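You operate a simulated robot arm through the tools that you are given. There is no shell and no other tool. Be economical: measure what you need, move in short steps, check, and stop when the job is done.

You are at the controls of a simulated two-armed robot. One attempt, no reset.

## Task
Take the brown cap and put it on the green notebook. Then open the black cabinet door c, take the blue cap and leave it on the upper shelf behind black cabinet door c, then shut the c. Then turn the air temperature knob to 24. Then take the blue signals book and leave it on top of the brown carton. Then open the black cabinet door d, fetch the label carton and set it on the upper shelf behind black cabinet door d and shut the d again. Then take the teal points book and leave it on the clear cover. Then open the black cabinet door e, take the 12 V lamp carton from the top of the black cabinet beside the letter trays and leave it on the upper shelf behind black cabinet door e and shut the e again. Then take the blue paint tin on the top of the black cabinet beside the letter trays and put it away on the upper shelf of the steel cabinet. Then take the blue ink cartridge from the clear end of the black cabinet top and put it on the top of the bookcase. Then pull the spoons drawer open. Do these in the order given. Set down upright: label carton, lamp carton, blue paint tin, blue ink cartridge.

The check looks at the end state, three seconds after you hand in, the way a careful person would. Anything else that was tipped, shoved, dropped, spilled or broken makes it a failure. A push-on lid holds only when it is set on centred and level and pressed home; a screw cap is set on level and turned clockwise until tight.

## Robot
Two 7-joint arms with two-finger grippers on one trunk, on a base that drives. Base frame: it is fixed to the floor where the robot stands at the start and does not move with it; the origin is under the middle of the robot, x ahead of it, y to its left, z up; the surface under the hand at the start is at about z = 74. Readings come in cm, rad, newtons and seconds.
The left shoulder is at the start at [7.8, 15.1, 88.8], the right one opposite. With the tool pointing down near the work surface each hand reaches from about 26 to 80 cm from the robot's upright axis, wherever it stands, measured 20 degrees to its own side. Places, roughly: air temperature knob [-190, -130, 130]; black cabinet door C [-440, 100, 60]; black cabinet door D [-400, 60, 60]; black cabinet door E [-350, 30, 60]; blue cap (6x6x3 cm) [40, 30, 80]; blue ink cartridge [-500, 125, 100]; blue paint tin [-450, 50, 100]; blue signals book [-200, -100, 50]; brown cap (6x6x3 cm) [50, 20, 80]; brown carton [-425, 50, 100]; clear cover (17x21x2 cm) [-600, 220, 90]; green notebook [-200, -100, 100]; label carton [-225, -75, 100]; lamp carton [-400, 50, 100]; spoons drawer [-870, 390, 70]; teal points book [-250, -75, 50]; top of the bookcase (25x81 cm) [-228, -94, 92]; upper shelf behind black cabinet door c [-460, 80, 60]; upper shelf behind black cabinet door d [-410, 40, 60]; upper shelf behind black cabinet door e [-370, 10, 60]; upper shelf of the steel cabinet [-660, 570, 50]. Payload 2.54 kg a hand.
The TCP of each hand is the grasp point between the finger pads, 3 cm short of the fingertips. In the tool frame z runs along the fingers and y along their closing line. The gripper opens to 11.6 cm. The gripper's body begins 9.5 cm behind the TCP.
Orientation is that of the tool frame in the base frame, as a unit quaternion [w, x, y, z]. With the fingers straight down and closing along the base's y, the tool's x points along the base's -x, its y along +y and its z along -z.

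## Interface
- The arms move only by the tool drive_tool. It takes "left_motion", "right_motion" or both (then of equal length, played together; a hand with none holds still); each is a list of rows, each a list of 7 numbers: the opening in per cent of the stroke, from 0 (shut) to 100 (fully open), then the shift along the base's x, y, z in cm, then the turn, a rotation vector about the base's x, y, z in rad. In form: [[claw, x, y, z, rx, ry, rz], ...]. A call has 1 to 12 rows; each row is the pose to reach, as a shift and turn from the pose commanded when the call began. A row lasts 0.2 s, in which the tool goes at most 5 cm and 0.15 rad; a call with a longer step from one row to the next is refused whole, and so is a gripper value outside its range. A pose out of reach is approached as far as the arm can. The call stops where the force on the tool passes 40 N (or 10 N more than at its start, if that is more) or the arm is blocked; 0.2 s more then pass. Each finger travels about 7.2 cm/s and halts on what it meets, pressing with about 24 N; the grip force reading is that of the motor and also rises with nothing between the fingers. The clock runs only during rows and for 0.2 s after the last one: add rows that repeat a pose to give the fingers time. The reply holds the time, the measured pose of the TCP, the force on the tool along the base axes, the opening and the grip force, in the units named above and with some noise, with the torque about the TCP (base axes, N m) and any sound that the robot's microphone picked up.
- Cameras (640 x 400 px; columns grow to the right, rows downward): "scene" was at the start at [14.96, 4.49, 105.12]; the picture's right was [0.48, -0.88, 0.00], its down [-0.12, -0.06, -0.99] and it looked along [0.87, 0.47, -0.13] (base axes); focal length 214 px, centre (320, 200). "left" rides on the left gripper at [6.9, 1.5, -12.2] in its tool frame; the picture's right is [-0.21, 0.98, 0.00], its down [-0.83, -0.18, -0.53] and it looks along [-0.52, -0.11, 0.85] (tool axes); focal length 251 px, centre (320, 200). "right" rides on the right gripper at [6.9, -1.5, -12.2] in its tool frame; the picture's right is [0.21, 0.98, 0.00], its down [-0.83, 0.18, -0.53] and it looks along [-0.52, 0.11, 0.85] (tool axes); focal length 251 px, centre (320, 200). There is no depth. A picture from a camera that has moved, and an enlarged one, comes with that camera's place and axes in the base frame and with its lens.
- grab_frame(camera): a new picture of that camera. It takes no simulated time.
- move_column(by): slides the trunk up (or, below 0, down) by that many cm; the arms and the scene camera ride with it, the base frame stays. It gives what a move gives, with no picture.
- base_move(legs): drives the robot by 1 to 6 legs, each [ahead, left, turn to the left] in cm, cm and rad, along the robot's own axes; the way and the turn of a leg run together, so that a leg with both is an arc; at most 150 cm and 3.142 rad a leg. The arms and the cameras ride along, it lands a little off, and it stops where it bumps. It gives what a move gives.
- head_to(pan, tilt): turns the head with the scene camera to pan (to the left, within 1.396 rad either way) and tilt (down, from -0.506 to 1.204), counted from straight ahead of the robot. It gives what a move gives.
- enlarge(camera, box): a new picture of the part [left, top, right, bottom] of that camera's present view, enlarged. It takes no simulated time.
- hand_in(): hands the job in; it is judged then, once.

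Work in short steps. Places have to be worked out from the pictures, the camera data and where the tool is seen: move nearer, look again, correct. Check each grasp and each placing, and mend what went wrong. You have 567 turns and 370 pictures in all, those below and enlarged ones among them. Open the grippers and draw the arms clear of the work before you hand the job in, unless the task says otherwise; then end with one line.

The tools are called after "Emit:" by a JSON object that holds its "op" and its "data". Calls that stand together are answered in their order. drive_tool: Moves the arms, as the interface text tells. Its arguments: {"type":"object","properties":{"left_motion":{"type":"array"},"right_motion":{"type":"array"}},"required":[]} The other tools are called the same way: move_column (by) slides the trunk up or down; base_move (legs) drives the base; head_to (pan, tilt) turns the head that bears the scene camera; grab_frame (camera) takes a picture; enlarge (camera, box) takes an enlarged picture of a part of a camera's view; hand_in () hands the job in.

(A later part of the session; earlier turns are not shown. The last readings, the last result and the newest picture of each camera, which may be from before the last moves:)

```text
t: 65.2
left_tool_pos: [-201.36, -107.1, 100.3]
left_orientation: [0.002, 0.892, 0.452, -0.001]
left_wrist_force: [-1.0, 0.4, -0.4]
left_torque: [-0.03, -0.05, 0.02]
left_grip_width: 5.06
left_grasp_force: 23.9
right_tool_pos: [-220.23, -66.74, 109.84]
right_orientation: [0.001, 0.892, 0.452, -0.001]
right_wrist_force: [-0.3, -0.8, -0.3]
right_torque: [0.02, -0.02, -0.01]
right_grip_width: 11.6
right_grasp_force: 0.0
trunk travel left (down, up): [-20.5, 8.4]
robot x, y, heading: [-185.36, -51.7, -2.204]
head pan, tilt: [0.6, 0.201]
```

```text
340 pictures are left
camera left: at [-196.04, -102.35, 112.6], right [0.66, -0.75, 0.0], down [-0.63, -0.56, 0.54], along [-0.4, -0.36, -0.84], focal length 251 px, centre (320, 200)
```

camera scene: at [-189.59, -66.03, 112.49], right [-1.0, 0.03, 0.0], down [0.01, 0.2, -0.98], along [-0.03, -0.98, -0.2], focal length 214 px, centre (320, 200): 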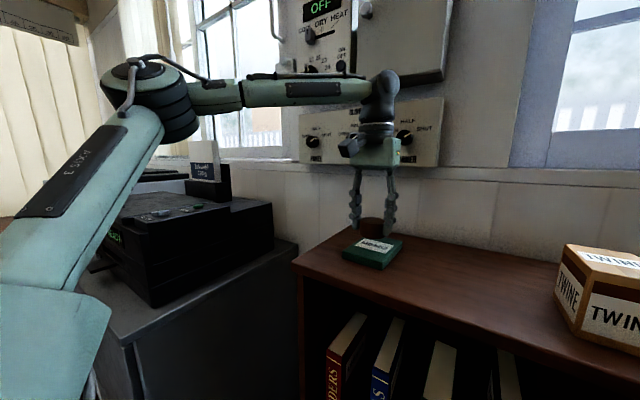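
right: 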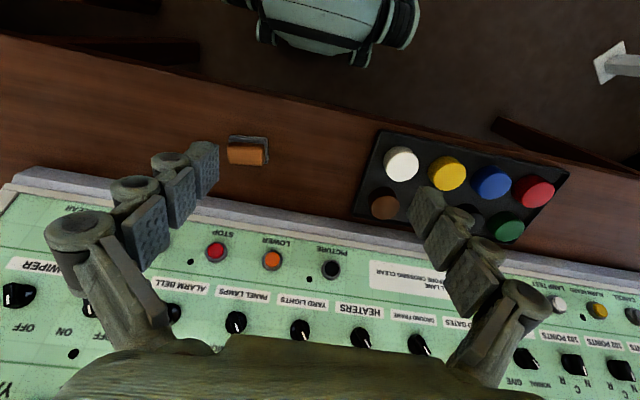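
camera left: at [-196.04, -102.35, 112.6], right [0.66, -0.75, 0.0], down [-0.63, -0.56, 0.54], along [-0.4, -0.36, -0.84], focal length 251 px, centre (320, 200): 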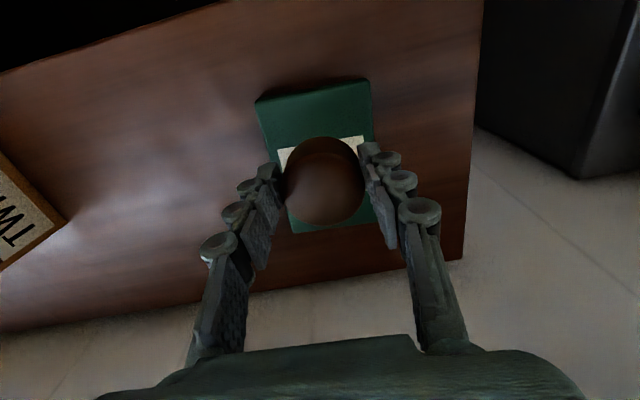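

The cap will land near the notebook's middle. I descend gently to contact.

Emit:
{"op": "drive_tool", "data": {"left_motion": [[20, 0, 0, -1.2, 0, 0, 0], [20, 0, 0, -1.8, 0, 0, 0], [20, 0, 0, -2.3, 0, 0, 0], [20, 0, 0, -2.3, 0, 0, 0]]}}

Emit:
{"op": "enlarge", "data": {"camera": "scene", "box": [320, 120, 480, 280]}}

```text
t: 66.2
left_tool_pos: [-201.38, -107.13, 98.22]
left_orientation: [0.001, 0.892, 0.452, -0.002]
left_wrist_force: [0.5, 0.1, 0.3]
left_torque: [-0.02, 0.02, -0.02]
left_grip_width: 5.07
left_grasp_force: 23.9
right_tool_pos: [-220.18, -66.8, 109.89]
right_orientation: [0.001, 0.892, 0.452, 0.0]
right_wrist_force: [0.5, -0.4, -0.7]
right_torque: [0.03, 0.02, -0.03]
right_grip_width: 11.59
right_grasp_force: 0.0
trunk travel left (down, up): [-20.5, 8.4]
robot x, y, heading: [-185.2, -51.01, -2.201]
head pan, tilt: [0.6, 0.201]
```

```text
2.50 times, centred on (400, 200) of scene
camera zoom: at [-189.59, -66.01, 112.49], right [-1.0, 0.03, 0.0], down [0.01, 0.2, -0.98], along [-0.03, -0.98, -0.2], focal length 536 px, centre (120, 200)
```

zoom: 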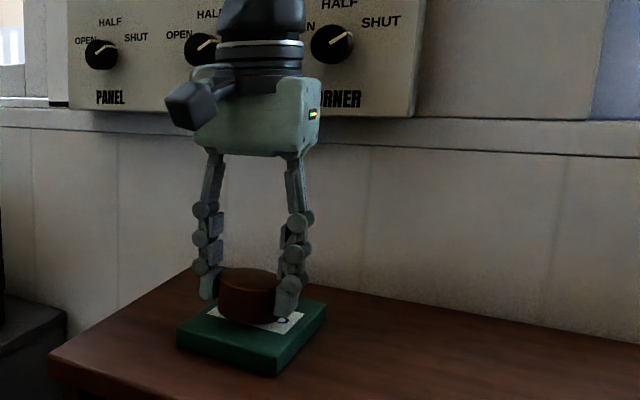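

Nearly touching. Lower a little more.

Emit:
{"op": "drive_tool", "data": {"left_motion": [[20, 0, 0, -0.3, 0, 0, 0], [20, 0, 0, -0.6, 0, 0, 0], [20, 0, 0, -0.9, 0, 0, 0]]}}

```text
t: 67.0
left_tool_pos: [-201.3, -107.06, 97.52]
left_orientation: [0.001, 0.892, 0.452, -0.004]
left_wrist_force: [1.4, -1.0, 14.3]
left_torque: [0.21, -0.02, -0.03]
left_grip_width: 5.05
left_grasp_force: 23.7
right_tool_pos: [-220.3, -66.6, 110.03]
right_orientation: [0.002, 0.892, 0.452, -0.001]
right_wrist_force: [0.3, 0.1, 0.0]
right_torque: [0.0, -0.03, -0.03]
right_grip_width: 11.59
right_grasp_force: 0.1
trunk travel left (down, up): [-20.5, 8.4]
robot x, y, heading: [-184.85, -50.99, -2.207]
head pan, tilt: [0.6, 0.201]
```

Contact (14 N). Release, rise and check.

Emit:
{"op": "drive_tool", "data": {"left_motion": [[20, 0, 0, 0.3, 0, 0, 0], [50, 0, 0, 0.3, 0, 0, 0], [75, 0, 0, 0.3, 0, 0, 0], [75, 0, 0, 0.3, 0, 0, 0], [75, 0, 0, 4, 0, 0, 0], [75, 0, 0, 8, 0, 0, 0], [75, 3, 4, 10, 0, 0, 0], [75, 6, 8, 10, 0, 0, 0], [75, 9, 12, 10, 0, 0, 0]]}}

Emit:
{"op": "enlarge", "data": {"camera": "scene", "box": [240, 80, 560, 280]}}

```text
refused: row 7 steps farther than a row can; nothing moved
```

```text
2.00 times, centred on (400, 180) of scene
camera zoom: at [-189.54, -65.92, 112.55], right [-1.0, 0.03, 0.0], down [0.01, 0.2, -0.98], along [-0.03, -0.98, -0.2], focal length 429 px, centre (160, 240)
```

zoom: 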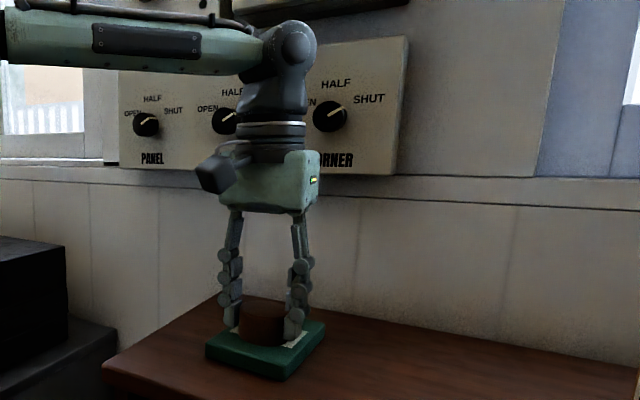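

One row was too long; same motion with shorter steps.

Emit:
{"op": "drive_tool", "data": {"left_motion": [[20, 0, 0, 0.3, 0, 0, 0], [50, 0, 0, 0.3, 0, 0, 0], [75, 0, 0, 0.3, 0, 0, 0], [75, 0, 0, 0.3, 0, 0, 0], [75, 0, 0, 4, 0, 0, 0], [75, 0, 0, 8, 0, 0, 0], [75, 2, 3, 10, 0, 0, 0], [75, 4, 6, 10, 0, 0, 0], [75, 6, 9, 10, 0, 0, 0], [75, 8, 12, 10, 0, 0, 0], [75, 10, 15, 10, 0, 0, 0]]}}

Emit:
{"op": "enlarge", "data": {"camera": "scene", "box": [240, 80, 560, 280]}}

```text
t: 69.4
left_tool_pos: [-191.26, -91.99, 107.52]
left_orientation: [0.0, 0.892, 0.452, -0.002]
left_wrist_force: [0.1, -0.1, -0.7]
left_torque: [0.0, 0.0, 0.01]
left_grip_width: 8.73
left_grasp_force: 0.0
right_tool_pos: [-220.21, -66.81, 110.05]
right_orientation: [0.001, 0.892, 0.452, -0.001]
right_wrist_force: [0.2, -0.1, 0.2]
right_torque: [0.0, 0.03, 0.0]
right_grip_width: 11.6
right_grasp_force: 0.0
trunk travel left (down, up): [-20.5, 8.4]
robot x, y, heading: [-185.14, -51.53, -2.2]
head pan, tilt: [0.6, 0.201]
```

```text
2.00 times, centred on (400, 180) of scene
camera zoom: at [-189.56, -65.97, 112.51], right [-1.0, 0.03, 0.0], down [0.01, 0.2, -0.98], along [-0.03, -0.98, -0.2], focal length 429 px, centre (160, 240)
```

zoom: 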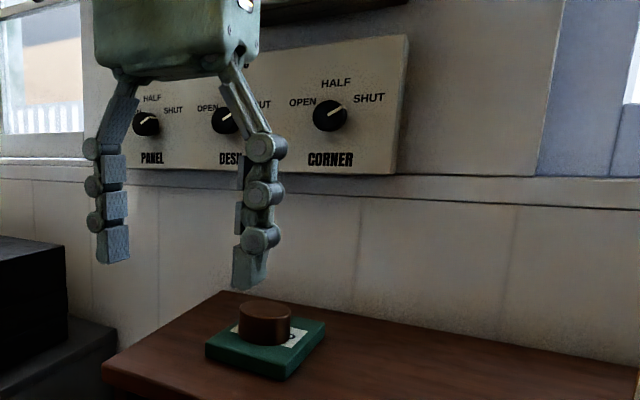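

The brown cap rests on the notebook. Next door C: I back out to the aisle and strafe right along the room.

Emit:
{"op": "base_move", "data": {"legs": [[-85, 0, 0], [0, -140, 0], [0, -130, 0]]}}

Emit:
{"op": "head_to", "data": {"pan": 0.0, "tilt": 0.3}}

Emit:
{"op": "grab_frame", "data": {"camera": "scene"}}

```text
t: 99.4
left_tool_pos: [-360.12, 135.07, 107.37]
left_orientation: [0.001, 0.892, 0.452, -0.001]
left_wrist_force: [0.4, 0.3, -0.2]
left_torque: [-0.01, -0.01, 0.03]
left_grip_width: 8.73
left_grasp_force: 0.0
right_tool_pos: [-388.85, 160.48, 109.98]
right_orientation: [0.001, 0.892, 0.451, 0.0]
right_wrist_force: [0.4, -0.3, -0.6]
right_torque: [0.0, 0.0, 0.01]
right_grip_width: 11.6
right_grasp_force: 0.2
trunk travel left (down, up): [-20.5, 8.4]
robot x, y, heading: [-353.86, 175.84, -2.201]
head pan, tilt: [0.6, 0.201]
```

```text
t: 100.4
left_tool_pos: [-360.13, 135.12, 107.34]
left_orientation: [0.001, 0.893, 0.451, -0.002]
left_wrist_force: [-0.1, -0.4, 0.1]
left_torque: [-0.01, 0.04, -0.01]
left_grip_width: 8.67
left_grasp_force: 0.1
right_tool_pos: [-388.81, 160.52, 110.0]
right_orientation: [0.002, 0.892, 0.451, 0.0]
right_wrist_force: [-0.4, 0.4, -0.7]
right_torque: [0.0, -0.03, 0.0]
right_grip_width: 11.63
right_grasp_force: 0.2
trunk travel left (down, up): [-20.5, 8.4]
robot x, y, heading: [-353.85, 176.19, -2.206]
head pan, tilt: [0.0, 0.3]
```

```text
336 pictures are left
camera scene: at [-363.46, 163.05, 111.57], right [-0.81, 0.59, 0.0], down [0.17, 0.24, -0.96], along [-0.57, -0.77, -0.3], focal length 214 px, centre (320, 200)
```

scene: 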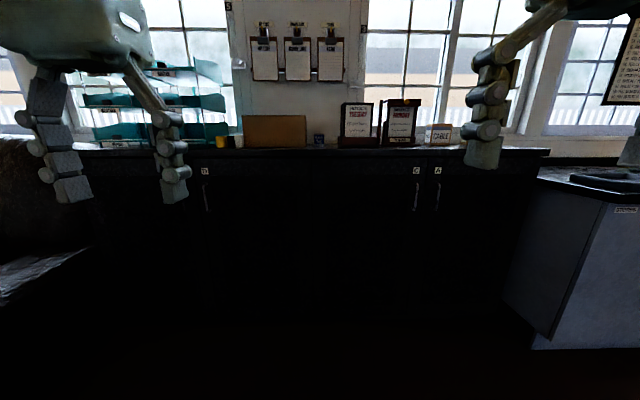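

Doors visible: D handle left, C handle (hinge left), A beside. C's handle is at about (-457, 112.5, 83). I move to stand in front of C with the right hand near its handle.

Emit:
{"op": "base_move", "data": {"legs": [[30, -38, 0]]}}

Emit:
{"op": "head_to", "data": {"pan": -0.2, "tilt": 0.4}}

Emit:
{"op": "grab_frame", "data": {"camera": "scene"}}

```text
t: 104.6
left_tool_pos: [-408.4, 133.77, 107.39]
left_orientation: [0.001, 0.893, 0.451, -0.001]
left_wrist_force: [-1.0, 0.6, 0.1]
left_torque: [0.01, -0.02, -0.01]
left_grip_width: 8.71
left_grasp_force: 0.1
right_tool_pos: [-437.21, 159.07, 109.93]
right_orientation: [0.001, 0.893, 0.451, -0.001]
right_wrist_force: [0.1, -0.7, 0.0]
right_torque: [-0.03, -0.01, -0.02]
right_grip_width: 11.58
right_grasp_force: 0.0
trunk travel left (down, up): [-20.5, 8.4]
robot x, y, heading: [-402.2, 174.69, -2.208]
head pan, tilt: [0.0, 0.3]
```

```text
t: 105.3
left_tool_pos: [-408.44, 133.69, 107.44]
left_orientation: [0.001, 0.893, 0.451, -0.002]
left_wrist_force: [0.9, -0.6, 0.2]
left_torque: [-0.03, 0.02, 0.0]
left_grip_width: 8.7
left_grasp_force: 0.0
right_tool_pos: [-437.22, 159.13, 110.01]
right_orientation: [0.002, 0.893, 0.451, 0.0]
right_wrist_force: [1.1, 0.6, 0.4]
right_torque: [0.0, 0.01, -0.03]
right_grip_width: 11.6
right_grasp_force: 0.1
trunk travel left (down, up): [-20.5, 8.4]
robot x, y, heading: [-402.32, 174.71, -2.211]
head pan, tilt: [-0.201, 0.4]
```

```text
335 pictures are left
camera scene: at [-413.1, 162.91, 110.64], right [-0.67, 0.74, 0.0], down [0.29, 0.26, -0.92], along [-0.68, -0.62, -0.39], focal length 214 px, centre (320, 200)
```

scene: 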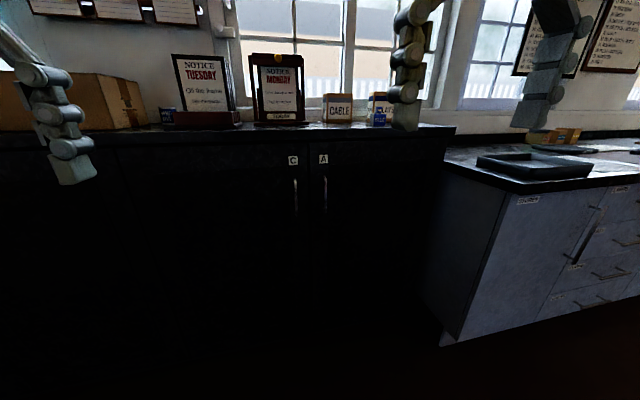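

C's handle fixed at about (-456.3, 112.8), z 78–90. I turn the right gripper to point forward at that height, still well short of the door.

Emit:
{"op": "drive_tool", "data": {"right_motion": [[60, -0.6, -2, -2.4, -0.115, 0.085, 0], [60, -1.2, -4, -4.7, -0.229, 0.17, 0], [60, -1.8, -6.1, -7.1, -0.344, 0.255, 0], [60, -2.4, -8.2, -9.5, -0.459, 0.341, 0], [60, -3, -10.2, -11.8, -0.573, 0.426, 0], [60, -3.6, -12.3, -14.2, -0.688, 0.511, 0], [60, -4.2, -14.3, -16.5, -0.803, 0.596, 0], [60, -4.9, -16.4, -18.9, -0.917, 0.681, 0], [60, -5.5, -18.4, -21.3, -1.032, 0.766, 0], [60, -6.1, -20.5, -23.6, -1.147, 0.851, 0], [60, -6.7, -22.5, -26, -1.261, 0.936, 0]]}}

Emit:
{"op": "grab_frame", "data": {"camera": "scene"}}

Emit:
{"op": "grab_frame", "data": {"camera": "right"}}

```text
t: 107.7
left_tool_pos: [-408.37, 133.57, 107.2]
left_orientation: [0.0, 0.893, 0.451, -0.001]
left_wrist_force: [-0.4, -0.7, -0.1]
left_torque: [0.06, 0.03, 0.01]
left_grip_width: 8.7
left_grasp_force: 0.1
right_tool_pos: [-440.9, 135.42, 85.64]
right_orientation: [-0.315, -0.632, -0.316, 0.633]
right_wrist_force: [-0.5, -0.1, 0.9]
right_torque: [0.0, 0.02, 0.0]
right_grip_width: 6.93
right_grasp_force: 0.2
right hand out of reach, approached as far as the arm can: row 7, 8, 9, 10, 11
trunk travel left (down, up): [-20.5, 8.4]
robot x, y, heading: [-402.16, 174.67, -2.204]
head pan, tilt: [-0.201, 0.4]
```

```text
334 pictures are left
camera scene: at [-413.12, 162.78, 110.61], right [-0.67, 0.74, 0.0], down [0.29, 0.26, -0.92], along [-0.68, -0.62, -0.39], focal length 214 px, centre (320, 200)
```

scene: 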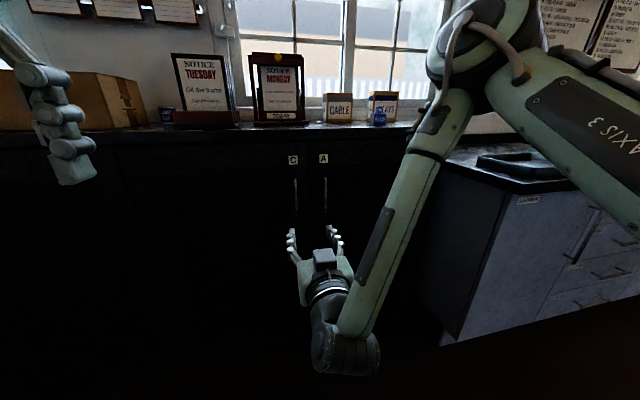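

```text
333 pictures are left
camera right: at [-434.95, 146.17, 78.51], right [0.78, -0.59, -0.22], down [0.47, 0.32, 0.82], along [-0.42, -0.75, 0.52], focal length 251 px, centre (320, 200)
```

right: 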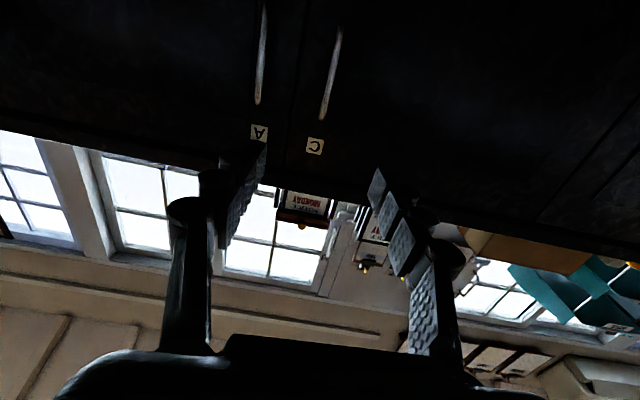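

The gripper points forward; C's handle is ~27 cm ahead and 1 cm left. Drive forward 19, then look.

Emit:
{"op": "base_move", "data": {"legs": [[19, 0, 0]]}}

Emit:
{"op": "grab_frame", "data": {"camera": "right"}}

Emit:
{"op": "head_to", "data": {"pan": -0.1, "tilt": 0.6}}

Emit:
{"op": "grab_frame", "data": {"camera": "scene"}}

```text
t: 109.3
left_tool_pos: [-419.72, 118.55, 107.39]
left_orientation: [0.001, 0.893, 0.451, -0.001]
left_wrist_force: [0.3, 0.1, 0.5]
left_torque: [0.02, 0.01, 0.02]
left_grip_width: 8.7
left_grasp_force: 0.1
right_tool_pos: [-452.19, 120.43, 85.54]
right_orientation: [0.313, 0.633, 0.317, -0.633]
right_wrist_force: [-0.1, 0.2, -0.2]
right_torque: [0.0, 0.02, -0.01]
right_grip_width: 6.96
right_grasp_force: 0.1
trunk travel left (down, up): [-20.5, 8.4]
robot x, y, heading: [-413.05, 159.35, -2.209]
head pan, tilt: [-0.201, 0.4]
```

```text
332 pictures are left
camera right: at [-446.13, 131.22, 78.49], right [0.78, -0.59, -0.22], down [0.47, 0.31, 0.83], along [-0.42, -0.75, 0.52], focal length 251 px, centre (320, 200)
```

right: 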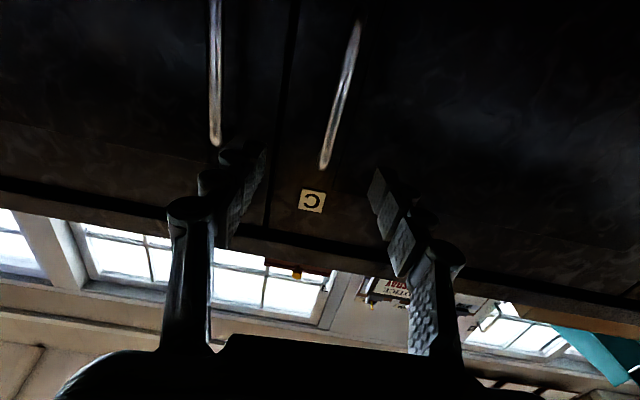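

```text
t: 110.0
left_tool_pos: [-419.68, 118.51, 107.39]
left_orientation: [0.001, 0.893, 0.451, -0.001]
left_wrist_force: [0.4, 0.3, -0.2]
left_torque: [0.0, 0.0, -0.01]
left_grip_width: 8.72
left_grasp_force: 0.1
right_tool_pos: [-452.13, 120.44, 85.53]
right_orientation: [0.313, 0.633, 0.316, -0.633]
right_wrist_force: [0.3, 0.6, -0.5]
right_torque: [-0.03, 0.0, -0.02]
right_grip_width: 6.94
right_grasp_force: 0.1
trunk travel left (down, up): [-20.5, 8.4]
robot x, y, heading: [-413.3, 159.53, -2.209]
head pan, tilt: [-0.099, 0.6]
```

```text
331 pictures are left
camera scene: at [-423.36, 147.45, 108.82], right [-0.74, 0.67, 0.0], down [0.38, 0.42, -0.83], along [-0.55, -0.61, -0.56], focal length 214 px, centre (320, 200)
```

scene: 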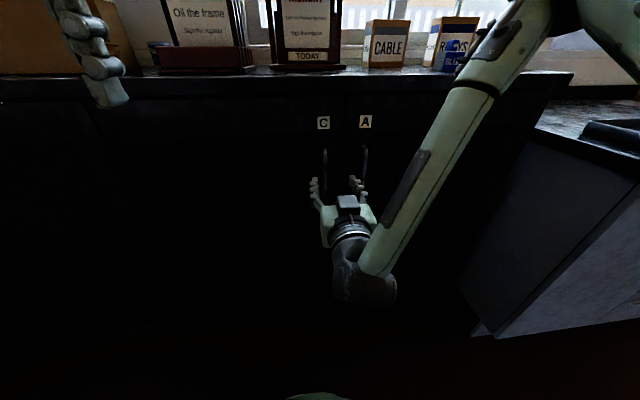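

Handle is 9 cm ahead and 1.1 cm left. Move in 7.3 cm ahead with narrowed opening, then check.

Emit:
{"op": "drive_tool", "data": {"right_motion": [[45, -0.2, -2, -0.5, 0, 0, 0], [45, -1.3, -3.7, -1, 0, 0, 0], [45, -2.4, -5.1, -1.5, 0, 0, 0], [45, -3.5, -6.5, -1.5, 0, 0, 0]]}}

Emit:
{"op": "grab_frame", "data": {"camera": "right"}}

Emit:
{"op": "enlarge", "data": {"camera": "scene", "box": [240, 90, 440, 215]}}

```text
t: 111.0
left_tool_pos: [-419.75, 118.58, 107.39]
left_orientation: [0.001, 0.893, 0.45, -0.002]
left_wrist_force: [0.0, -0.1, 0.0]
left_torque: [0.0, 0.02, -0.01]
left_grip_width: 8.69
left_grasp_force: 0.0
right_tool_pos: [-454.33, 113.48, 84.69]
right_orientation: [0.311, 0.635, 0.315, -0.633]
right_wrist_force: [0.3, 0.5, 0.8]
right_torque: [0.02, 0.06, 0.02]
right_grip_width: 5.23
right_grasp_force: 0.0
right hand out of reach, approached as far as the arm can: row 2, 3, 4
trunk travel left (down, up): [-20.5, 8.4]
robot x, y, heading: [-413.39, 159.22, -2.208]
head pan, tilt: [-0.099, 0.6]
```

```text
330 pictures are left
camera right: at [-448.2, 124.21, 77.8], right [0.78, -0.59, -0.22], down [0.47, 0.31, 0.83], along [-0.42, -0.75, 0.52], focal length 251 px, centre (320, 200)
```

right: 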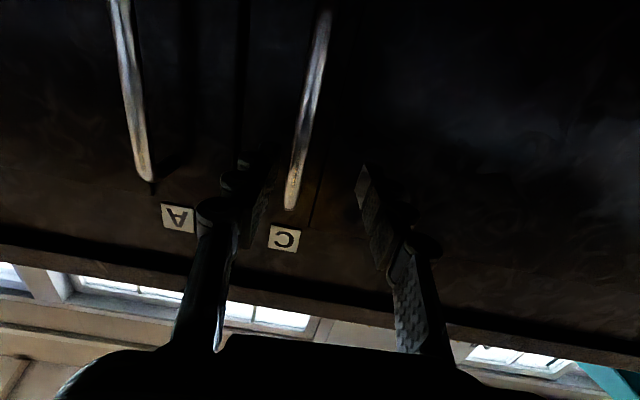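

```text
3.20 times, centred on (340, 152) of scene
camera zoom: at [-423.36, 147.45, 108.82], right [-0.74, 0.67, 0.0], down [0.38, 0.42, -0.83], along [-0.55, -0.61, -0.56], focal length 686 px, centre (256, 352)
```

zoom: 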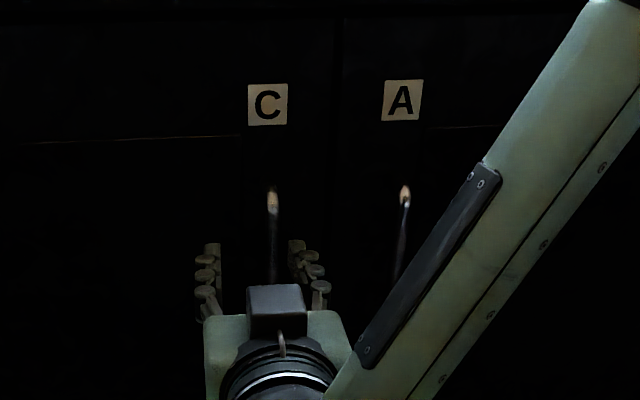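

The handle lies between the fingers, ~2 cm ahead of the TCP. Nudge the base 1.5 ahead and 1.2 right, then close.

Emit:
{"op": "base_move", "data": {"legs": [[1.5, -1.2, 0]]}}

Emit:
{"op": "drive_tool", "data": {"right_motion": [[30, 0, 0, 0, 0, 0, 0], [15, 0, 0, 0, 0, 0, 0], [0, 0, 0, 0, 0, 0, 0], [0, 0, 0, 0, 0, 0, 0], [0, 0, 0, 0, 0, 0, 0]]}}

Emit:
{"op": "grab_frame", "data": {"camera": "right"}}

```text
t: 111.8
left_tool_pos: [-421.59, 118.08, 107.42]
left_orientation: [0.0, 0.893, 0.45, -0.001]
left_wrist_force: [-0.1, 0.3, 0.5]
left_torque: [0.02, -0.02, -0.01]
left_grip_width: 8.72
left_grasp_force: 0.0
right_tool_pos: [-456.13, 113.09, 84.63]
right_orientation: [0.311, 0.635, 0.315, -0.633]
right_wrist_force: [0.2, 0.0, 0.2]
right_torque: [-0.04, 0.01, 0.0]
right_grip_width: 5.23
right_grasp_force: 0.1
trunk travel left (down, up): [-20.5, 8.4]
robot x, y, heading: [-415.41, 158.38, -2.208]
head pan, tilt: [-0.099, 0.6]
```

```text
t: 113.0
left_tool_pos: [-421.62, 118.16, 107.36]
left_orientation: [0.001, 0.893, 0.45, -0.001]
left_wrist_force: [0.1, 0.7, -0.5]
left_torque: [0.0, -0.05, 0.0]
left_grip_width: 8.72
left_grasp_force: 0.1
right_tool_pos: [-456.28, 113.18, 84.72]
right_orientation: [0.31, 0.636, 0.314, -0.633]
right_wrist_force: [-13.5, 11.1, 0.5]
right_torque: [-0.07, -0.06, -0.46]
right_grip_width: 1.13
right_grasp_force: 38.7
trunk travel left (down, up): [-20.5, 8.4]
robot x, y, heading: [-415.2, 158.97, -2.208]
head pan, tilt: [-0.099, 0.6]
```

```text
328 pictures are left
camera right: at [-450.26, 123.86, 77.8], right [0.77, -0.6, -0.22], down [0.47, 0.31, 0.83], along [-0.43, -0.74, 0.52], focal length 251 px, centre (320, 200)
```

right: 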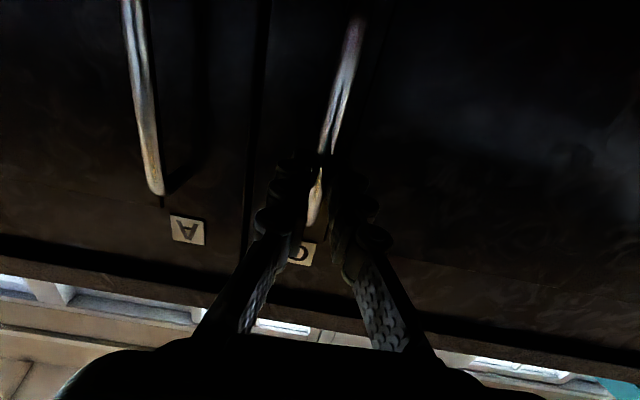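

Handle gripped (1.13 cm). Pull it along the door arc (radius ~45 cm, hinge at left) to 0.3 rad.

Emit:
{"op": "drive_tool", "data": {"right_motion": [[0, 2.1, 2.6, 0, 0, 0, -0.075], [0, 4.4, 5.1, 0, 0, 0, -0.15], [0, 6.9, 7.4, 0, 0, 0, -0.225], [0, 9.5, 9.5, 0, 0, 0, -0.3]]}}

Emit:
{"op": "grab_frame", "data": {"camera": "scene"}}

```text
t: 114.0
left_tool_pos: [-421.13, 117.83, 107.33]
left_orientation: [0.0, 0.893, 0.451, -0.002]
left_wrist_force: [-0.1, -0.4, 0.3]
left_torque: [0.05, -0.03, -0.01]
left_grip_width: 8.7
left_grasp_force: 0.1
right_tool_pos: [-446.01, 122.07, 84.72]
right_orientation: [0.221, 0.673, 0.221, -0.671]
right_wrist_force: [20.6, -27.8, 5.8]
right_torque: [0.61, -0.47, 0.88]
right_grip_width: 1.08
right_grasp_force: 38.1
trunk travel left (down, up): [-20.5, 8.4]
robot x, y, heading: [-415.04, 159.14, -2.203]
head pan, tilt: [-0.099, 0.6]
```

```text
327 pictures are left
camera scene: at [-424.96, 146.71, 108.82], right [-0.74, 0.67, 0.0], down [0.38, 0.42, -0.82], along [-0.55, -0.61, -0.57], focal length 214 px, centre (320, 200)
```

scene: 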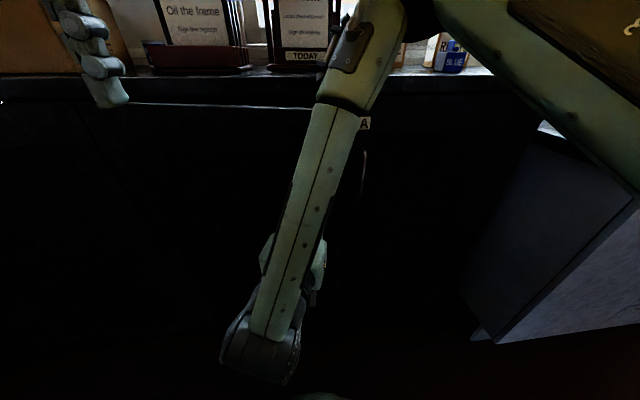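

Door opening; the side force (~33 N to the left) says the radius is smaller than I took. I follow with more leftward motion.

Emit:
{"op": "drive_tool", "data": {"right_motion": [[0, 1.2, -0.9, 0, 0, 0, -0.05], [0, 3.8, 0.2, 0, 0, 0, -0.12], [0, 6.4, 1.3, 0, 0, 0, -0.19]]}}

```text
t: 114.8
left_tool_pos: [-421.66, 117.91, 107.19]
left_orientation: [0.0, 0.893, 0.45, -0.001]
left_wrist_force: [-0.2, 0.3, -0.2]
left_torque: [0.01, 0.05, -0.05]
left_grip_width: 8.72
left_grasp_force: 0.1
right_tool_pos: [-443.55, 123.15, 86.27]
right_orientation: [0.147, 0.699, 0.157, -0.682]
right_wrist_force: [-2.6, 5.8, -36.7]
right_torque: [-0.02, -0.94, -0.11]
right_grip_width: 1.17
right_grasp_force: 38.2
right hand out of reach, approached as far as the arm can: row 2, 3
trunk travel left (down, up): [-20.5, 8.4]
robot x, y, heading: [-415.16, 159.03, -2.21]
head pan, tilt: [-0.099, 0.6]
```

The arm is at its limit here, door ajar ~0.5 rad. I release the handle and back the base off.

Emit:
{"op": "drive_tool", "data": {"right_motion": [[0, 0, 0, -0.8, 0, 0, 0], [30, 0, 0, -0.8, 0, 0, 0], [60, 0, 0, -0.8, 0, 0, 0], [60, 0, 0, -0.8, 0, 0, 0]]}}

Emit:
{"op": "base_move", "data": {"legs": [[-15, 0, 0]]}}

Emit:
{"op": "grab_frame", "data": {"camera": "scene"}}

Emit:
{"op": "grab_frame", "data": {"camera": "right"}}

```text
t: 115.8
left_tool_pos: [-421.5, 118.11, 107.36]
left_orientation: [0.001, 0.893, 0.45, -0.001]
left_wrist_force: [-0.6, 0.2, 0.3]
left_torque: [-0.03, -0.02, 0.02]
left_grip_width: 8.7
left_grasp_force: 0.1
right_tool_pos: [-443.92, 123.04, 86.28]
right_orientation: [0.148, 0.694, 0.152, -0.688]
right_wrist_force: [0.0, 0.2, -0.1]
right_torque: [-0.01, 0.01, -0.02]
right_grip_width: 6.95
right_grasp_force: 0.0
right hand out of reach, approached as far as the arm can: row 1, 2, 3, 4
trunk travel left (down, up): [-20.5, 8.4]
robot x, y, heading: [-415.35, 158.85, -2.206]
head pan, tilt: [-0.099, 0.6]
```

```text
t: 117.2
left_tool_pos: [-412.6, 130.07, 107.39]
left_orientation: [0.001, 0.893, 0.45, -0.003]
left_wrist_force: [-0.3, -0.1, 0.4]
left_torque: [0.0, -0.02, 0.01]
left_grip_width: 8.7
left_grasp_force: 0.1
right_tool_pos: [-435.15, 135.0, 86.37]
right_orientation: [0.148, 0.693, 0.152, -0.689]
right_wrist_force: [-0.2, 1.1, -0.4]
right_torque: [-0.01, -0.03, 0.0]
right_grip_width: 6.94
right_grasp_force: 0.0
trunk travel left (down, up): [-20.5, 8.4]
robot x, y, heading: [-406.34, 171.02, -2.207]
head pan, tilt: [-0.099, 0.6]
```

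```text
326 pictures are left
camera scene: at [-416.31, 158.99, 108.83], right [-0.74, 0.67, 0.0], down [0.38, 0.42, -0.83], along [-0.55, -0.61, -0.56], focal length 214 px, centre (320, 200)
```

scene: 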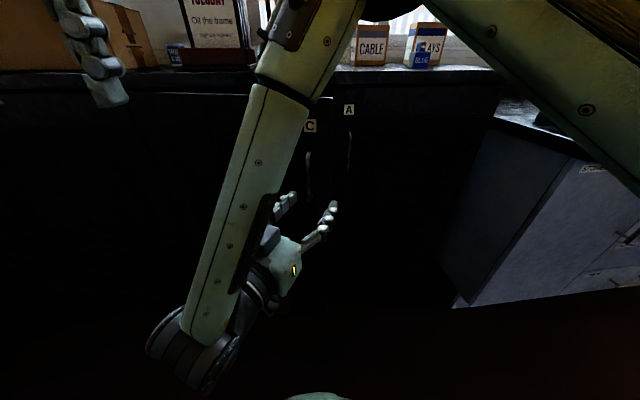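

```text
325 pictures are left
camera right: at [-424.75, 141.6, 79.4], right [0.41, -0.89, -0.22], down [0.56, 0.05, 0.83], along [-0.72, -0.46, 0.51], focal length 251 px, centre (320, 200)
```

right: 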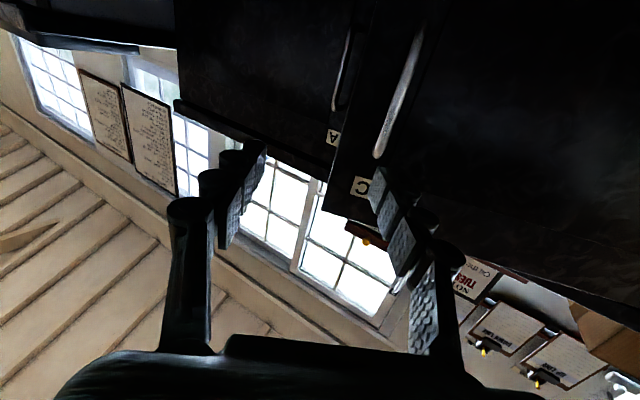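

Door C is ajar. I swing the right hand to the right and turn it to point leftward, so the fingers can hook behind the door's free edge.

Emit:
{"op": "drive_tool", "data": {"right_motion": [[0, -1.6, 1.2, 0, 0, 0, 0.14], [0, -3.2, 2.4, 0, 0, 0, 0.28], [0, -4.8, 3.6, 0, 0, 0, 0.42], [0, -6.4, 4.8, 0, 0, 0, 0.56], [0, -8, 6, 0, 0, 0, 0.7], [0, -9.7, 7.1, 0, 0, 0, 0.84], [0, -11.3, 8.3, 0, 0, 0, 0.98], [0, -12.9, 9.5, 0, 0, 0, 1.12], [0, -14.5, 10.7, 0, 0, 0, 1.26], [0, -16.1, 11.9, 0, 0, 0, 1.4], [0, -17.7, 13.1, 0, 0, 0, 1.54]]}}

Emit:
{"op": "head_to", "data": {"pan": -0.3, "tilt": 0.6}}

Emit:
{"op": "grab_frame", "data": {"camera": "scene"}}

Emit:
{"op": "grab_frame", "data": {"camera": "right"}}

```text
t: 119.6
left_tool_pos: [-412.6, 130.08, 107.45]
left_orientation: [0.001, 0.893, 0.45, -0.001]
left_wrist_force: [0.6, -0.8, 0.9]
left_torque: [-0.03, 0.01, 0.02]
left_grip_width: 8.69
left_grasp_force: 0.1
right_tool_pos: [-431.61, 131.06, 87.33]
right_orientation: [0.439, 0.555, 0.445, -0.549]
right_wrist_force: [0.5, 0.3, -0.4]
right_torque: [-0.02, 0.02, 0.01]
right_grip_width: 0.01
right_grasp_force: 24.0
right hand out of reach, approached as far as the arm can: row 3, 4, 5, 6, 7, 8, 9, 10, 11
trunk travel left (down, up): [-20.5, 8.4]
robot x, y, heading: [-406.37, 171.4, -2.206]
head pan, tilt: [-0.099, 0.6]
```

```text
t: 120.3
left_tool_pos: [-412.62, 129.98, 107.44]
left_orientation: [0.001, 0.894, 0.449, -0.002]
left_wrist_force: [0.0, 0.0, -0.1]
left_torque: [-0.02, -0.01, 0.0]
left_grip_width: 8.71
left_grasp_force: 0.1
right_tool_pos: [-431.54, 131.11, 87.38]
right_orientation: [0.439, 0.554, 0.445, -0.55]
right_wrist_force: [0.4, -0.1, 0.2]
right_torque: [0.03, -0.01, 0.0]
right_grip_width: 0.0
right_grasp_force: 24.0
trunk travel left (down, up): [-20.5, 8.4]
robot x, y, heading: [-406.22, 171.14, -2.199]
head pan, tilt: [-0.3, 0.6]
```

```text
324 pictures are left
camera scene: at [-417.48, 159.82, 109.64], right [-0.62, 0.78, 0.0], down [0.38, 0.3, -0.87], along [-0.68, -0.55, -0.49], focal length 214 px, centre (320, 200)
```

scene: 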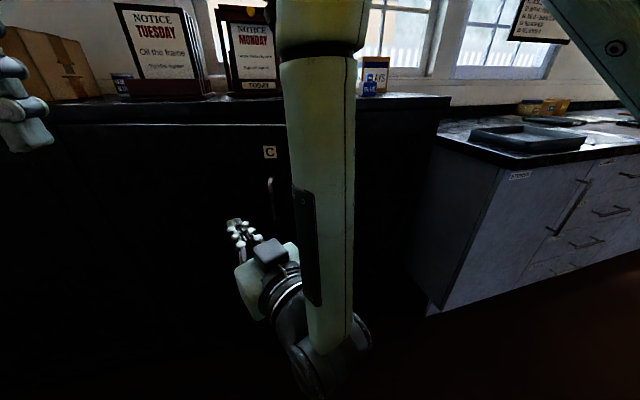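

```text
323 pictures are left
camera right: at [-430.59, 143.41, 80.49], right [0.95, -0.21, -0.22], down [0.3, 0.47, 0.83], along [-0.07, -0.86, 0.51], focal length 251 px, centre (320, 200)
```

right: 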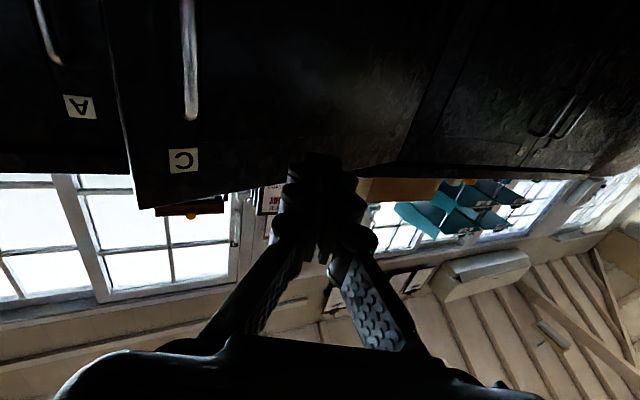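

The arm cannot turn that way. Simpler: point the right hand down again and hook the door from above/behind its edge (door top is ~z 97).

Emit:
{"op": "drive_tool", "data": {"right_motion": [[0, -1, 1, 1.6, 0.139, -0.031, 0], [0, -2, 1.9, 3.3, 0.278, -0.063, 0], [0, -3, 2.9, 4.9, 0.418, -0.094, 0], [0, -4, 3.9, 6.5, 0.557, -0.125, 0], [0, -5, 4.8, 8.2, 0.696, -0.156, 0], [0, -6, 5.8, 9.8, 0.835, -0.188, 0], [0, -7, 6.7, 11.5, 0.974, -0.219, 0], [0, -8, 7.7, 13.1, 1.113, -0.25, 0], [0, -9, 8.7, 14.7, 1.253, -0.281, 0], [0, -10, 9.6, 16.4, 1.392, -0.313, 0], [0, -11.1, 10.6, 18, 1.531, -0.344, 0]]}}

Emit:
{"op": "grab_frame", "data": {"camera": "scene"}}

Emit:
{"op": "grab_frame", "data": {"camera": "right"}}

```text
t: 122.7
left_tool_pos: [-412.69, 130.05, 107.27]
left_orientation: [0.001, 0.893, 0.449, -0.002]
left_wrist_force: [0.0, 0.2, -0.7]
left_torque: [0.0, 0.01, -0.02]
left_grip_width: 8.71
left_grasp_force: 0.0
right_tool_pos: [-442.67, 142.38, 105.32]
right_orientation: [-0.004, 0.779, 0.627, 0.005]
right_wrist_force: [-0.2, -0.2, 0.4]
right_torque: [0.02, 0.0, -0.01]
right_grip_width: 0.0
right_grasp_force: 23.5
right hand out of reach, approached as far as the arm can: row 1, 2, 3
trunk travel left (down, up): [-20.5, 8.4]
robot x, y, heading: [-406.53, 170.93, -2.205]
head pan, tilt: [-0.3, 0.6]
```

```text
322 pictures are left
camera scene: at [-417.53, 160.24, 108.81], right [-0.59, 0.81, 0.0], down [0.46, 0.33, -0.82], along [-0.67, -0.49, -0.57], focal length 214 px, centre (320, 200)
```

scene: 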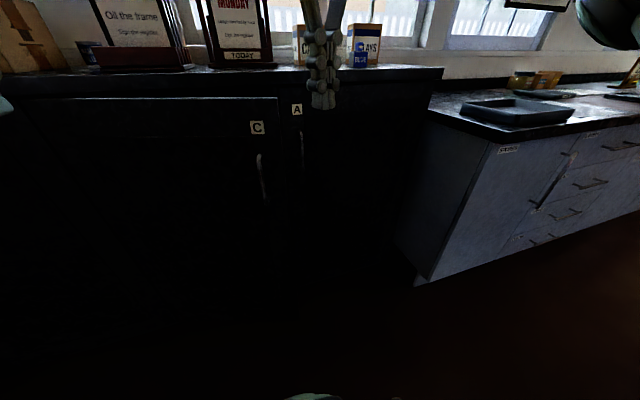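

```text
321 pictures are left
camera right: at [-442.79, 149.34, 117.5], right [1.0, 0.0, 0.0], down [0.0, -0.85, 0.52], along [0.0, -0.52, -0.85], focal length 251 px, centre (320, 200)
```

right: 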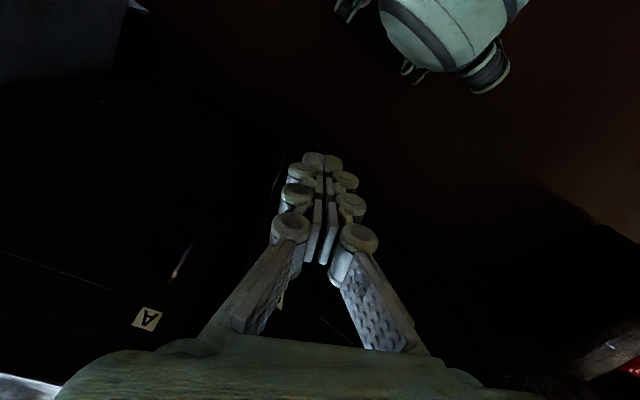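

I use the left camera too, for triangulating the door's free edge.

Emit:
{"op": "grab_frame", "data": {"camera": "left"}}

Emit:
{"op": "enlarge", "data": {"camera": "scene", "box": [200, 60, 400, 185]}}

```text
320 pictures are left
camera left: at [-407.38, 134.73, 119.47], right [0.66, -0.75, 0.0], down [-0.64, -0.55, 0.54], along [-0.4, -0.35, -0.84], focal length 251 px, centre (320, 200)
```

left: 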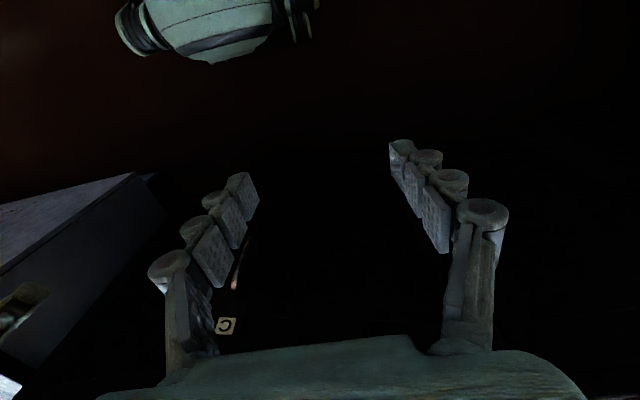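

```text
3.20 times, centred on (300, 122) of scene
camera zoom: at [-417.53, 160.24, 108.81], right [-0.59, 0.81, 0.0], down [0.46, 0.33, -0.82], along [-0.67, -0.49, -0.57], focal length 686 px, centre (384, 448)
```

zoom: 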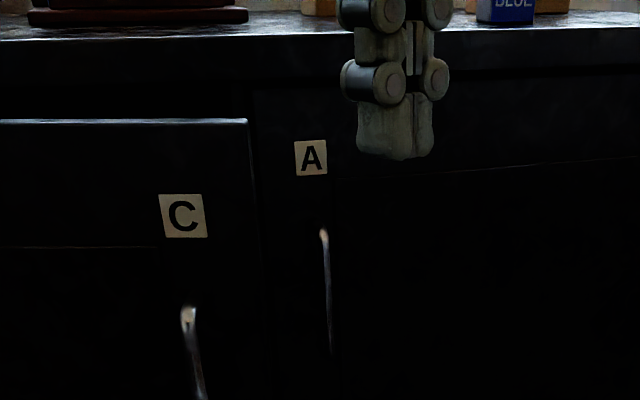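

Door's free edge at about (-451, 124), top z≈101. I move the closed fingers right of the edge, past it, then down behind.

Emit:
{"op": "drive_tool", "data": {"right_motion": [[0, -3, -3.1, 0, 0, 0, 0], [0, -6.1, -6.2, 0, 0, 0, 0], [0, -9.1, -9.3, 0, 0, 0, 0], [0, -12.1, -12.3, 0, 0, 0, 0], [0, -15.2, -15.4, 0, 0, 0, 0], [0, -18.2, -18.5, 0, 0, 0, 0], [0, -18.2, -18.5, -4, 0, 0, 0], [0, -18.2, -18.5, -8, 0, 0, 0], [0, -18.2, -18.5, -12, 0, 0, 0]]}}

Emit:
{"op": "enlarge", "data": {"camera": "scene", "box": [200, 40, 440, 190]}}

Emit:
{"op": "grab_frame", "data": {"camera": "right"}}

```text
t: 124.7
left_tool_pos: [-412.54, 130.06, 107.43]
left_orientation: [0.001, 0.893, 0.45, -0.001]
left_wrist_force: [0.1, -0.4, 0.0]
left_torque: [-0.03, 0.02, 0.0]
left_grip_width: 8.68
left_grasp_force: 0.0
right_tool_pos: [-459.52, 125.66, 96.12]
right_orientation: [-0.002, 0.78, 0.625, 0.002]
right_wrist_force: [0.0, 0.4, 0.8]
right_torque: [0.05, 0.01, 0.01]
right_grip_width: 0.01
right_grasp_force: 24.7
right hand out of reach, approached as far as the arm can: row 5, 6, 7, 8, 9
trunk travel left (down, up): [-20.5, 8.4]
robot x, y, heading: [-406.11, 170.74, -2.204]
head pan, tilt: [-0.3, 0.6]
```

```text
2.67 times, centred on (320, 115) of scene
camera zoom: at [-417.48, 160.27, 108.83], right [-0.59, 0.81, 0.0], down [0.46, 0.33, -0.83], along [-0.67, -0.49, -0.56], focal length 572 px, centre (320, 427)
```

zoom: 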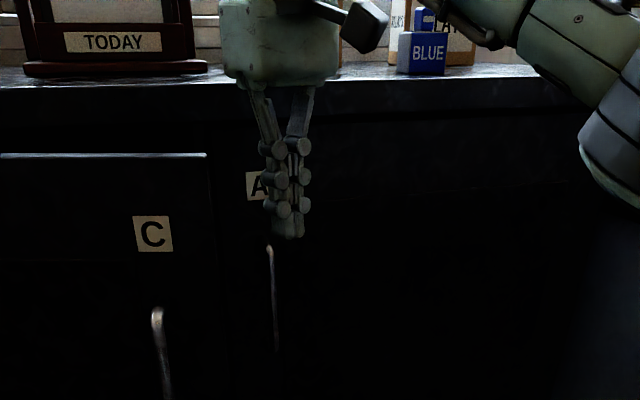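

```text
317 pictures are left
camera right: at [-459.61, 132.72, 108.08], right [1.0, 0.0, 0.0], down [0.0, -0.85, 0.53], along [0.0, -0.53, -0.85], focal length 251 px, centre (320, 200)
```

right: 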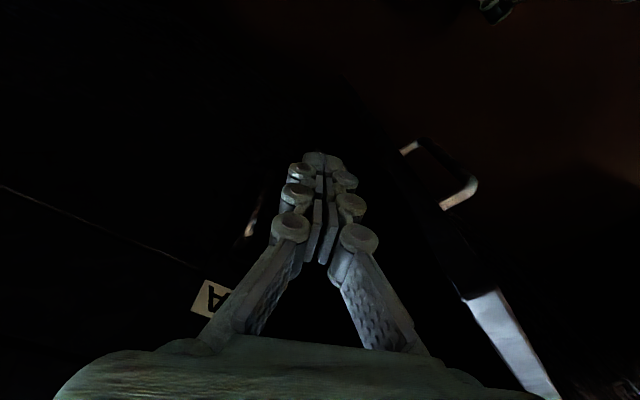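

The right camera shows the door's top edge clearly; the fingers are right of the edge and below its top. I advance the base 4 cm so they lie behind the door plane.

Emit:
{"op": "base_move", "data": {"legs": [[4.5, 0, 0]]}}

Emit:
{"op": "grab_frame", "data": {"camera": "right"}}

```text
t: 125.6
left_tool_pos: [-415.4, 126.5, 107.34]
left_orientation: [0.001, 0.893, 0.45, -0.002]
left_wrist_force: [-0.6, -0.1, 0.3]
left_torque: [0.02, -0.03, -0.01]
left_grip_width: 8.73
left_grasp_force: 0.0
right_tool_pos: [-462.3, 121.94, 96.0]
right_orientation: [-0.002, 0.781, 0.625, 0.002]
right_wrist_force: [0.2, -0.3, -0.4]
right_torque: [0.0, -0.04, 0.02]
right_grip_width: 0.0
right_grasp_force: 24.0
trunk travel left (down, up): [-20.5, 8.4]
robot x, y, heading: [-408.86, 167.46, -2.207]
head pan, tilt: [-0.3, 0.6]
```

```text
316 pictures are left
camera right: at [-462.34, 129.08, 108.0], right [1.0, 0.0, 0.0], down [0.0, -0.85, 0.53], along [0.0, -0.53, -0.85], focal length 251 px, centre (320, 200)
```

right: 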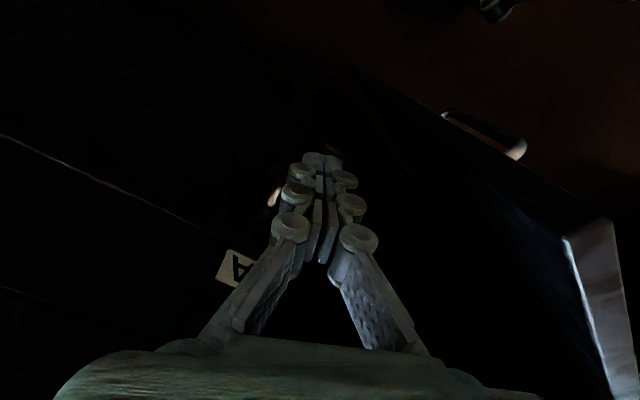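

Now the fingers are behind the door plane. Move left 10, then pull back and left.

Emit:
{"op": "drive_tool", "data": {"right_motion": [[0, 2.7, -2, 0, 0, 0, 0], [0, 5.4, -3.9, 0, 0, 0, 0], [0, 8.1, -5.9, 0, 0, 0, 0], [0, 9.9, -3.5, 0, 0, 0, 0], [0, 11.7, -1.1, 0, 0, 0, 0], [0, 14, 0.6, 0, 0, 0, 0], [0, 16.5, 2.5, 0, 0, 0, 0], [0, 19, 4, 0, 0, 0, 0], [0, 22, 5, 0, 0, 0, 0]]}}

Emit:
{"op": "grab_frame", "data": {"camera": "scene"}}

Emit:
{"op": "grab_frame", "data": {"camera": "right"}}

```text
t: 127.6
left_tool_pos: [-415.31, 126.48, 107.33]
left_orientation: [0.001, 0.893, 0.45, -0.002]
left_wrist_force: [0.5, 0.9, 0.1]
left_torque: [0.05, -0.02, 0.02]
left_grip_width: 8.71
left_grasp_force: 0.0
right_tool_pos: [-440.19, 127.0, 95.95]
right_orientation: [-0.003, 0.781, 0.624, 0.002]
right_wrist_force: [-0.8, -0.4, 0.5]
right_torque: [-0.02, 0.0, -0.01]
right_grip_width: 0.02
right_grasp_force: 24.7
trunk travel left (down, up): [-20.5, 8.4]
robot x, y, heading: [-408.61, 167.48, -2.204]
head pan, tilt: [-0.3, 0.6]
```

```text
315 pictures are left
camera scene: at [-420.15, 156.67, 108.82], right [-0.59, 0.81, 0.0], down [0.46, 0.33, -0.83], along [-0.67, -0.49, -0.56], focal length 214 px, centre (320, 200)
```

scene: 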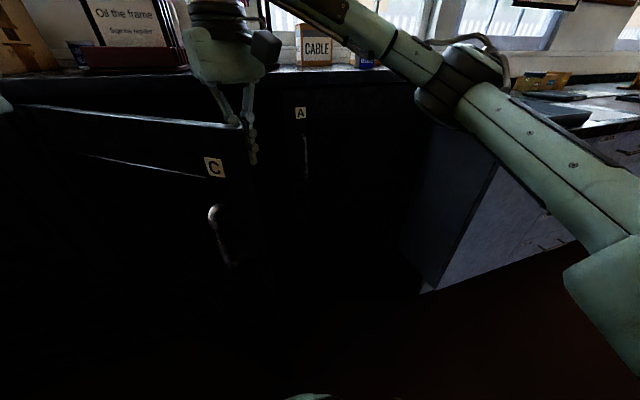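

```text
314 pictures are left
camera right: at [-440.19, 134.07, 108.07], right [1.0, 0.0, 0.0], down [0.0, -0.85, 0.53], along [0.0, -0.53, -0.85], focal length 251 px, centre (320, 200)
```

right: 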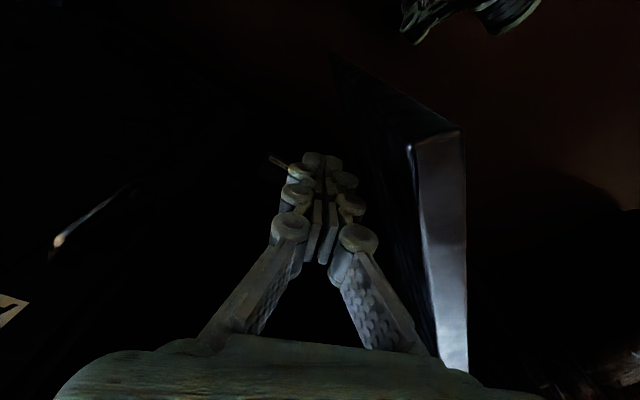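

The door swings open (~0.6 rad). Continue along the arc with the right hand while the left hand moves out of the way to the left.

Emit:
{"op": "drive_tool", "data": {"right_motion": [[0, 0, 0, 0, 0, 0, 0], [0, 0, 0, 0, 0, 0, 0], [0, 4.2, 1.4, 0, 0, 0, 0], [0, 8.4, 2.4, 0, 0, 0, 0], [0, 12.8, 2.9, 0, 0, 0, 0], [0, 17.1, 3.1, 0, 0, 0, 0], [0, 20.5, 2.8, 0, 0, 0, 0]], "left_motion": [[75, 3.6, -2.6, 1, 0, 0, 0], [75, 7.2, -5.2, 2, 0, 0, 0], [75, 10.8, -7.8, 3, 0, 0, 0], [75, 14.4, -10.4, 3, 0, 0, 0], [75, 17.8, -13, 3, 0, 0, 0], [75, 20, -14.6, 3, 0, 0, 0], [75, 20, -14.6, 3, 0, 0, 0]]}}

Emit:
{"op": "head_to", "data": {"pan": 0.1, "tilt": 0.6}}

Emit:
{"op": "grab_frame", "data": {"camera": "scene"}}

```text
t: 129.2
left_tool_pos: [-395.17, 111.88, 110.17]
left_orientation: [0.0, 0.893, 0.45, -0.002]
left_wrist_force: [1.5, 0.1, -0.8]
left_torque: [0.02, 0.06, -0.01]
left_grip_width: 8.71
left_grasp_force: 0.1
right_tool_pos: [-421.76, 130.18, 96.15]
right_orientation: [-0.011, 0.784, 0.621, -0.003]
right_wrist_force: [-8.2, 4.4, 1.8]
right_torque: [-0.21, -0.39, 0.07]
right_grip_width: 0.0
right_grasp_force: 24.0
trunk travel left (down, up): [-20.5, 8.4]
robot x, y, heading: [-409.03, 167.35, -2.211]
head pan, tilt: [-0.3, 0.6]
stopped in row 7 (right hand): the force on the tool passed its limit at 59 N (the readings are from after the stop); the commanded pose is now the measured one
```

```text
t: 130.1
left_tool_pos: [-395.2, 112.02, 110.32]
left_orientation: [0.001, 0.893, 0.45, -0.001]
left_wrist_force: [0.0, 0.0, -0.3]
left_torque: [0.01, 0.02, 0.0]
left_grip_width: 8.71
left_grasp_force: 0.2
right_tool_pos: [-421.75, 130.13, 96.03]
right_orientation: [-0.009, 0.783, 0.622, -0.004]
right_wrist_force: [-9.4, 2.0, 3.5]
right_torque: [-0.13, -0.54, 0.04]
right_grip_width: 0.01
right_grasp_force: 24.0
trunk travel left (down, up): [-20.5, 8.4]
robot x, y, heading: [-409.0, 167.56, -2.206]
head pan, tilt: [0.099, 0.6]
```

```text
313 pictures are left
camera scene: at [-417.64, 154.42, 108.82], right [-0.86, 0.51, 0.0], down [0.29, 0.48, -0.83], along [-0.42, -0.71, -0.56], focal length 214 px, centre (320, 200)
```

scene: 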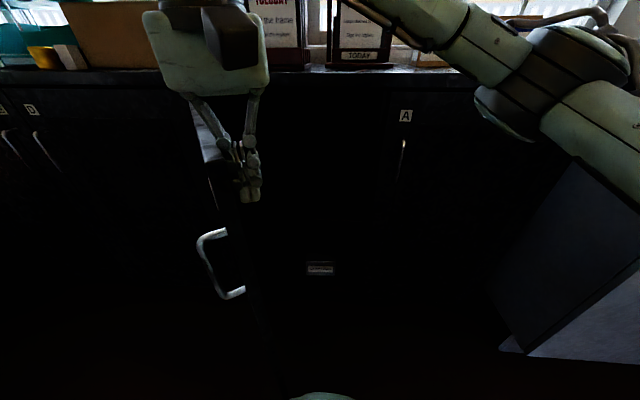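

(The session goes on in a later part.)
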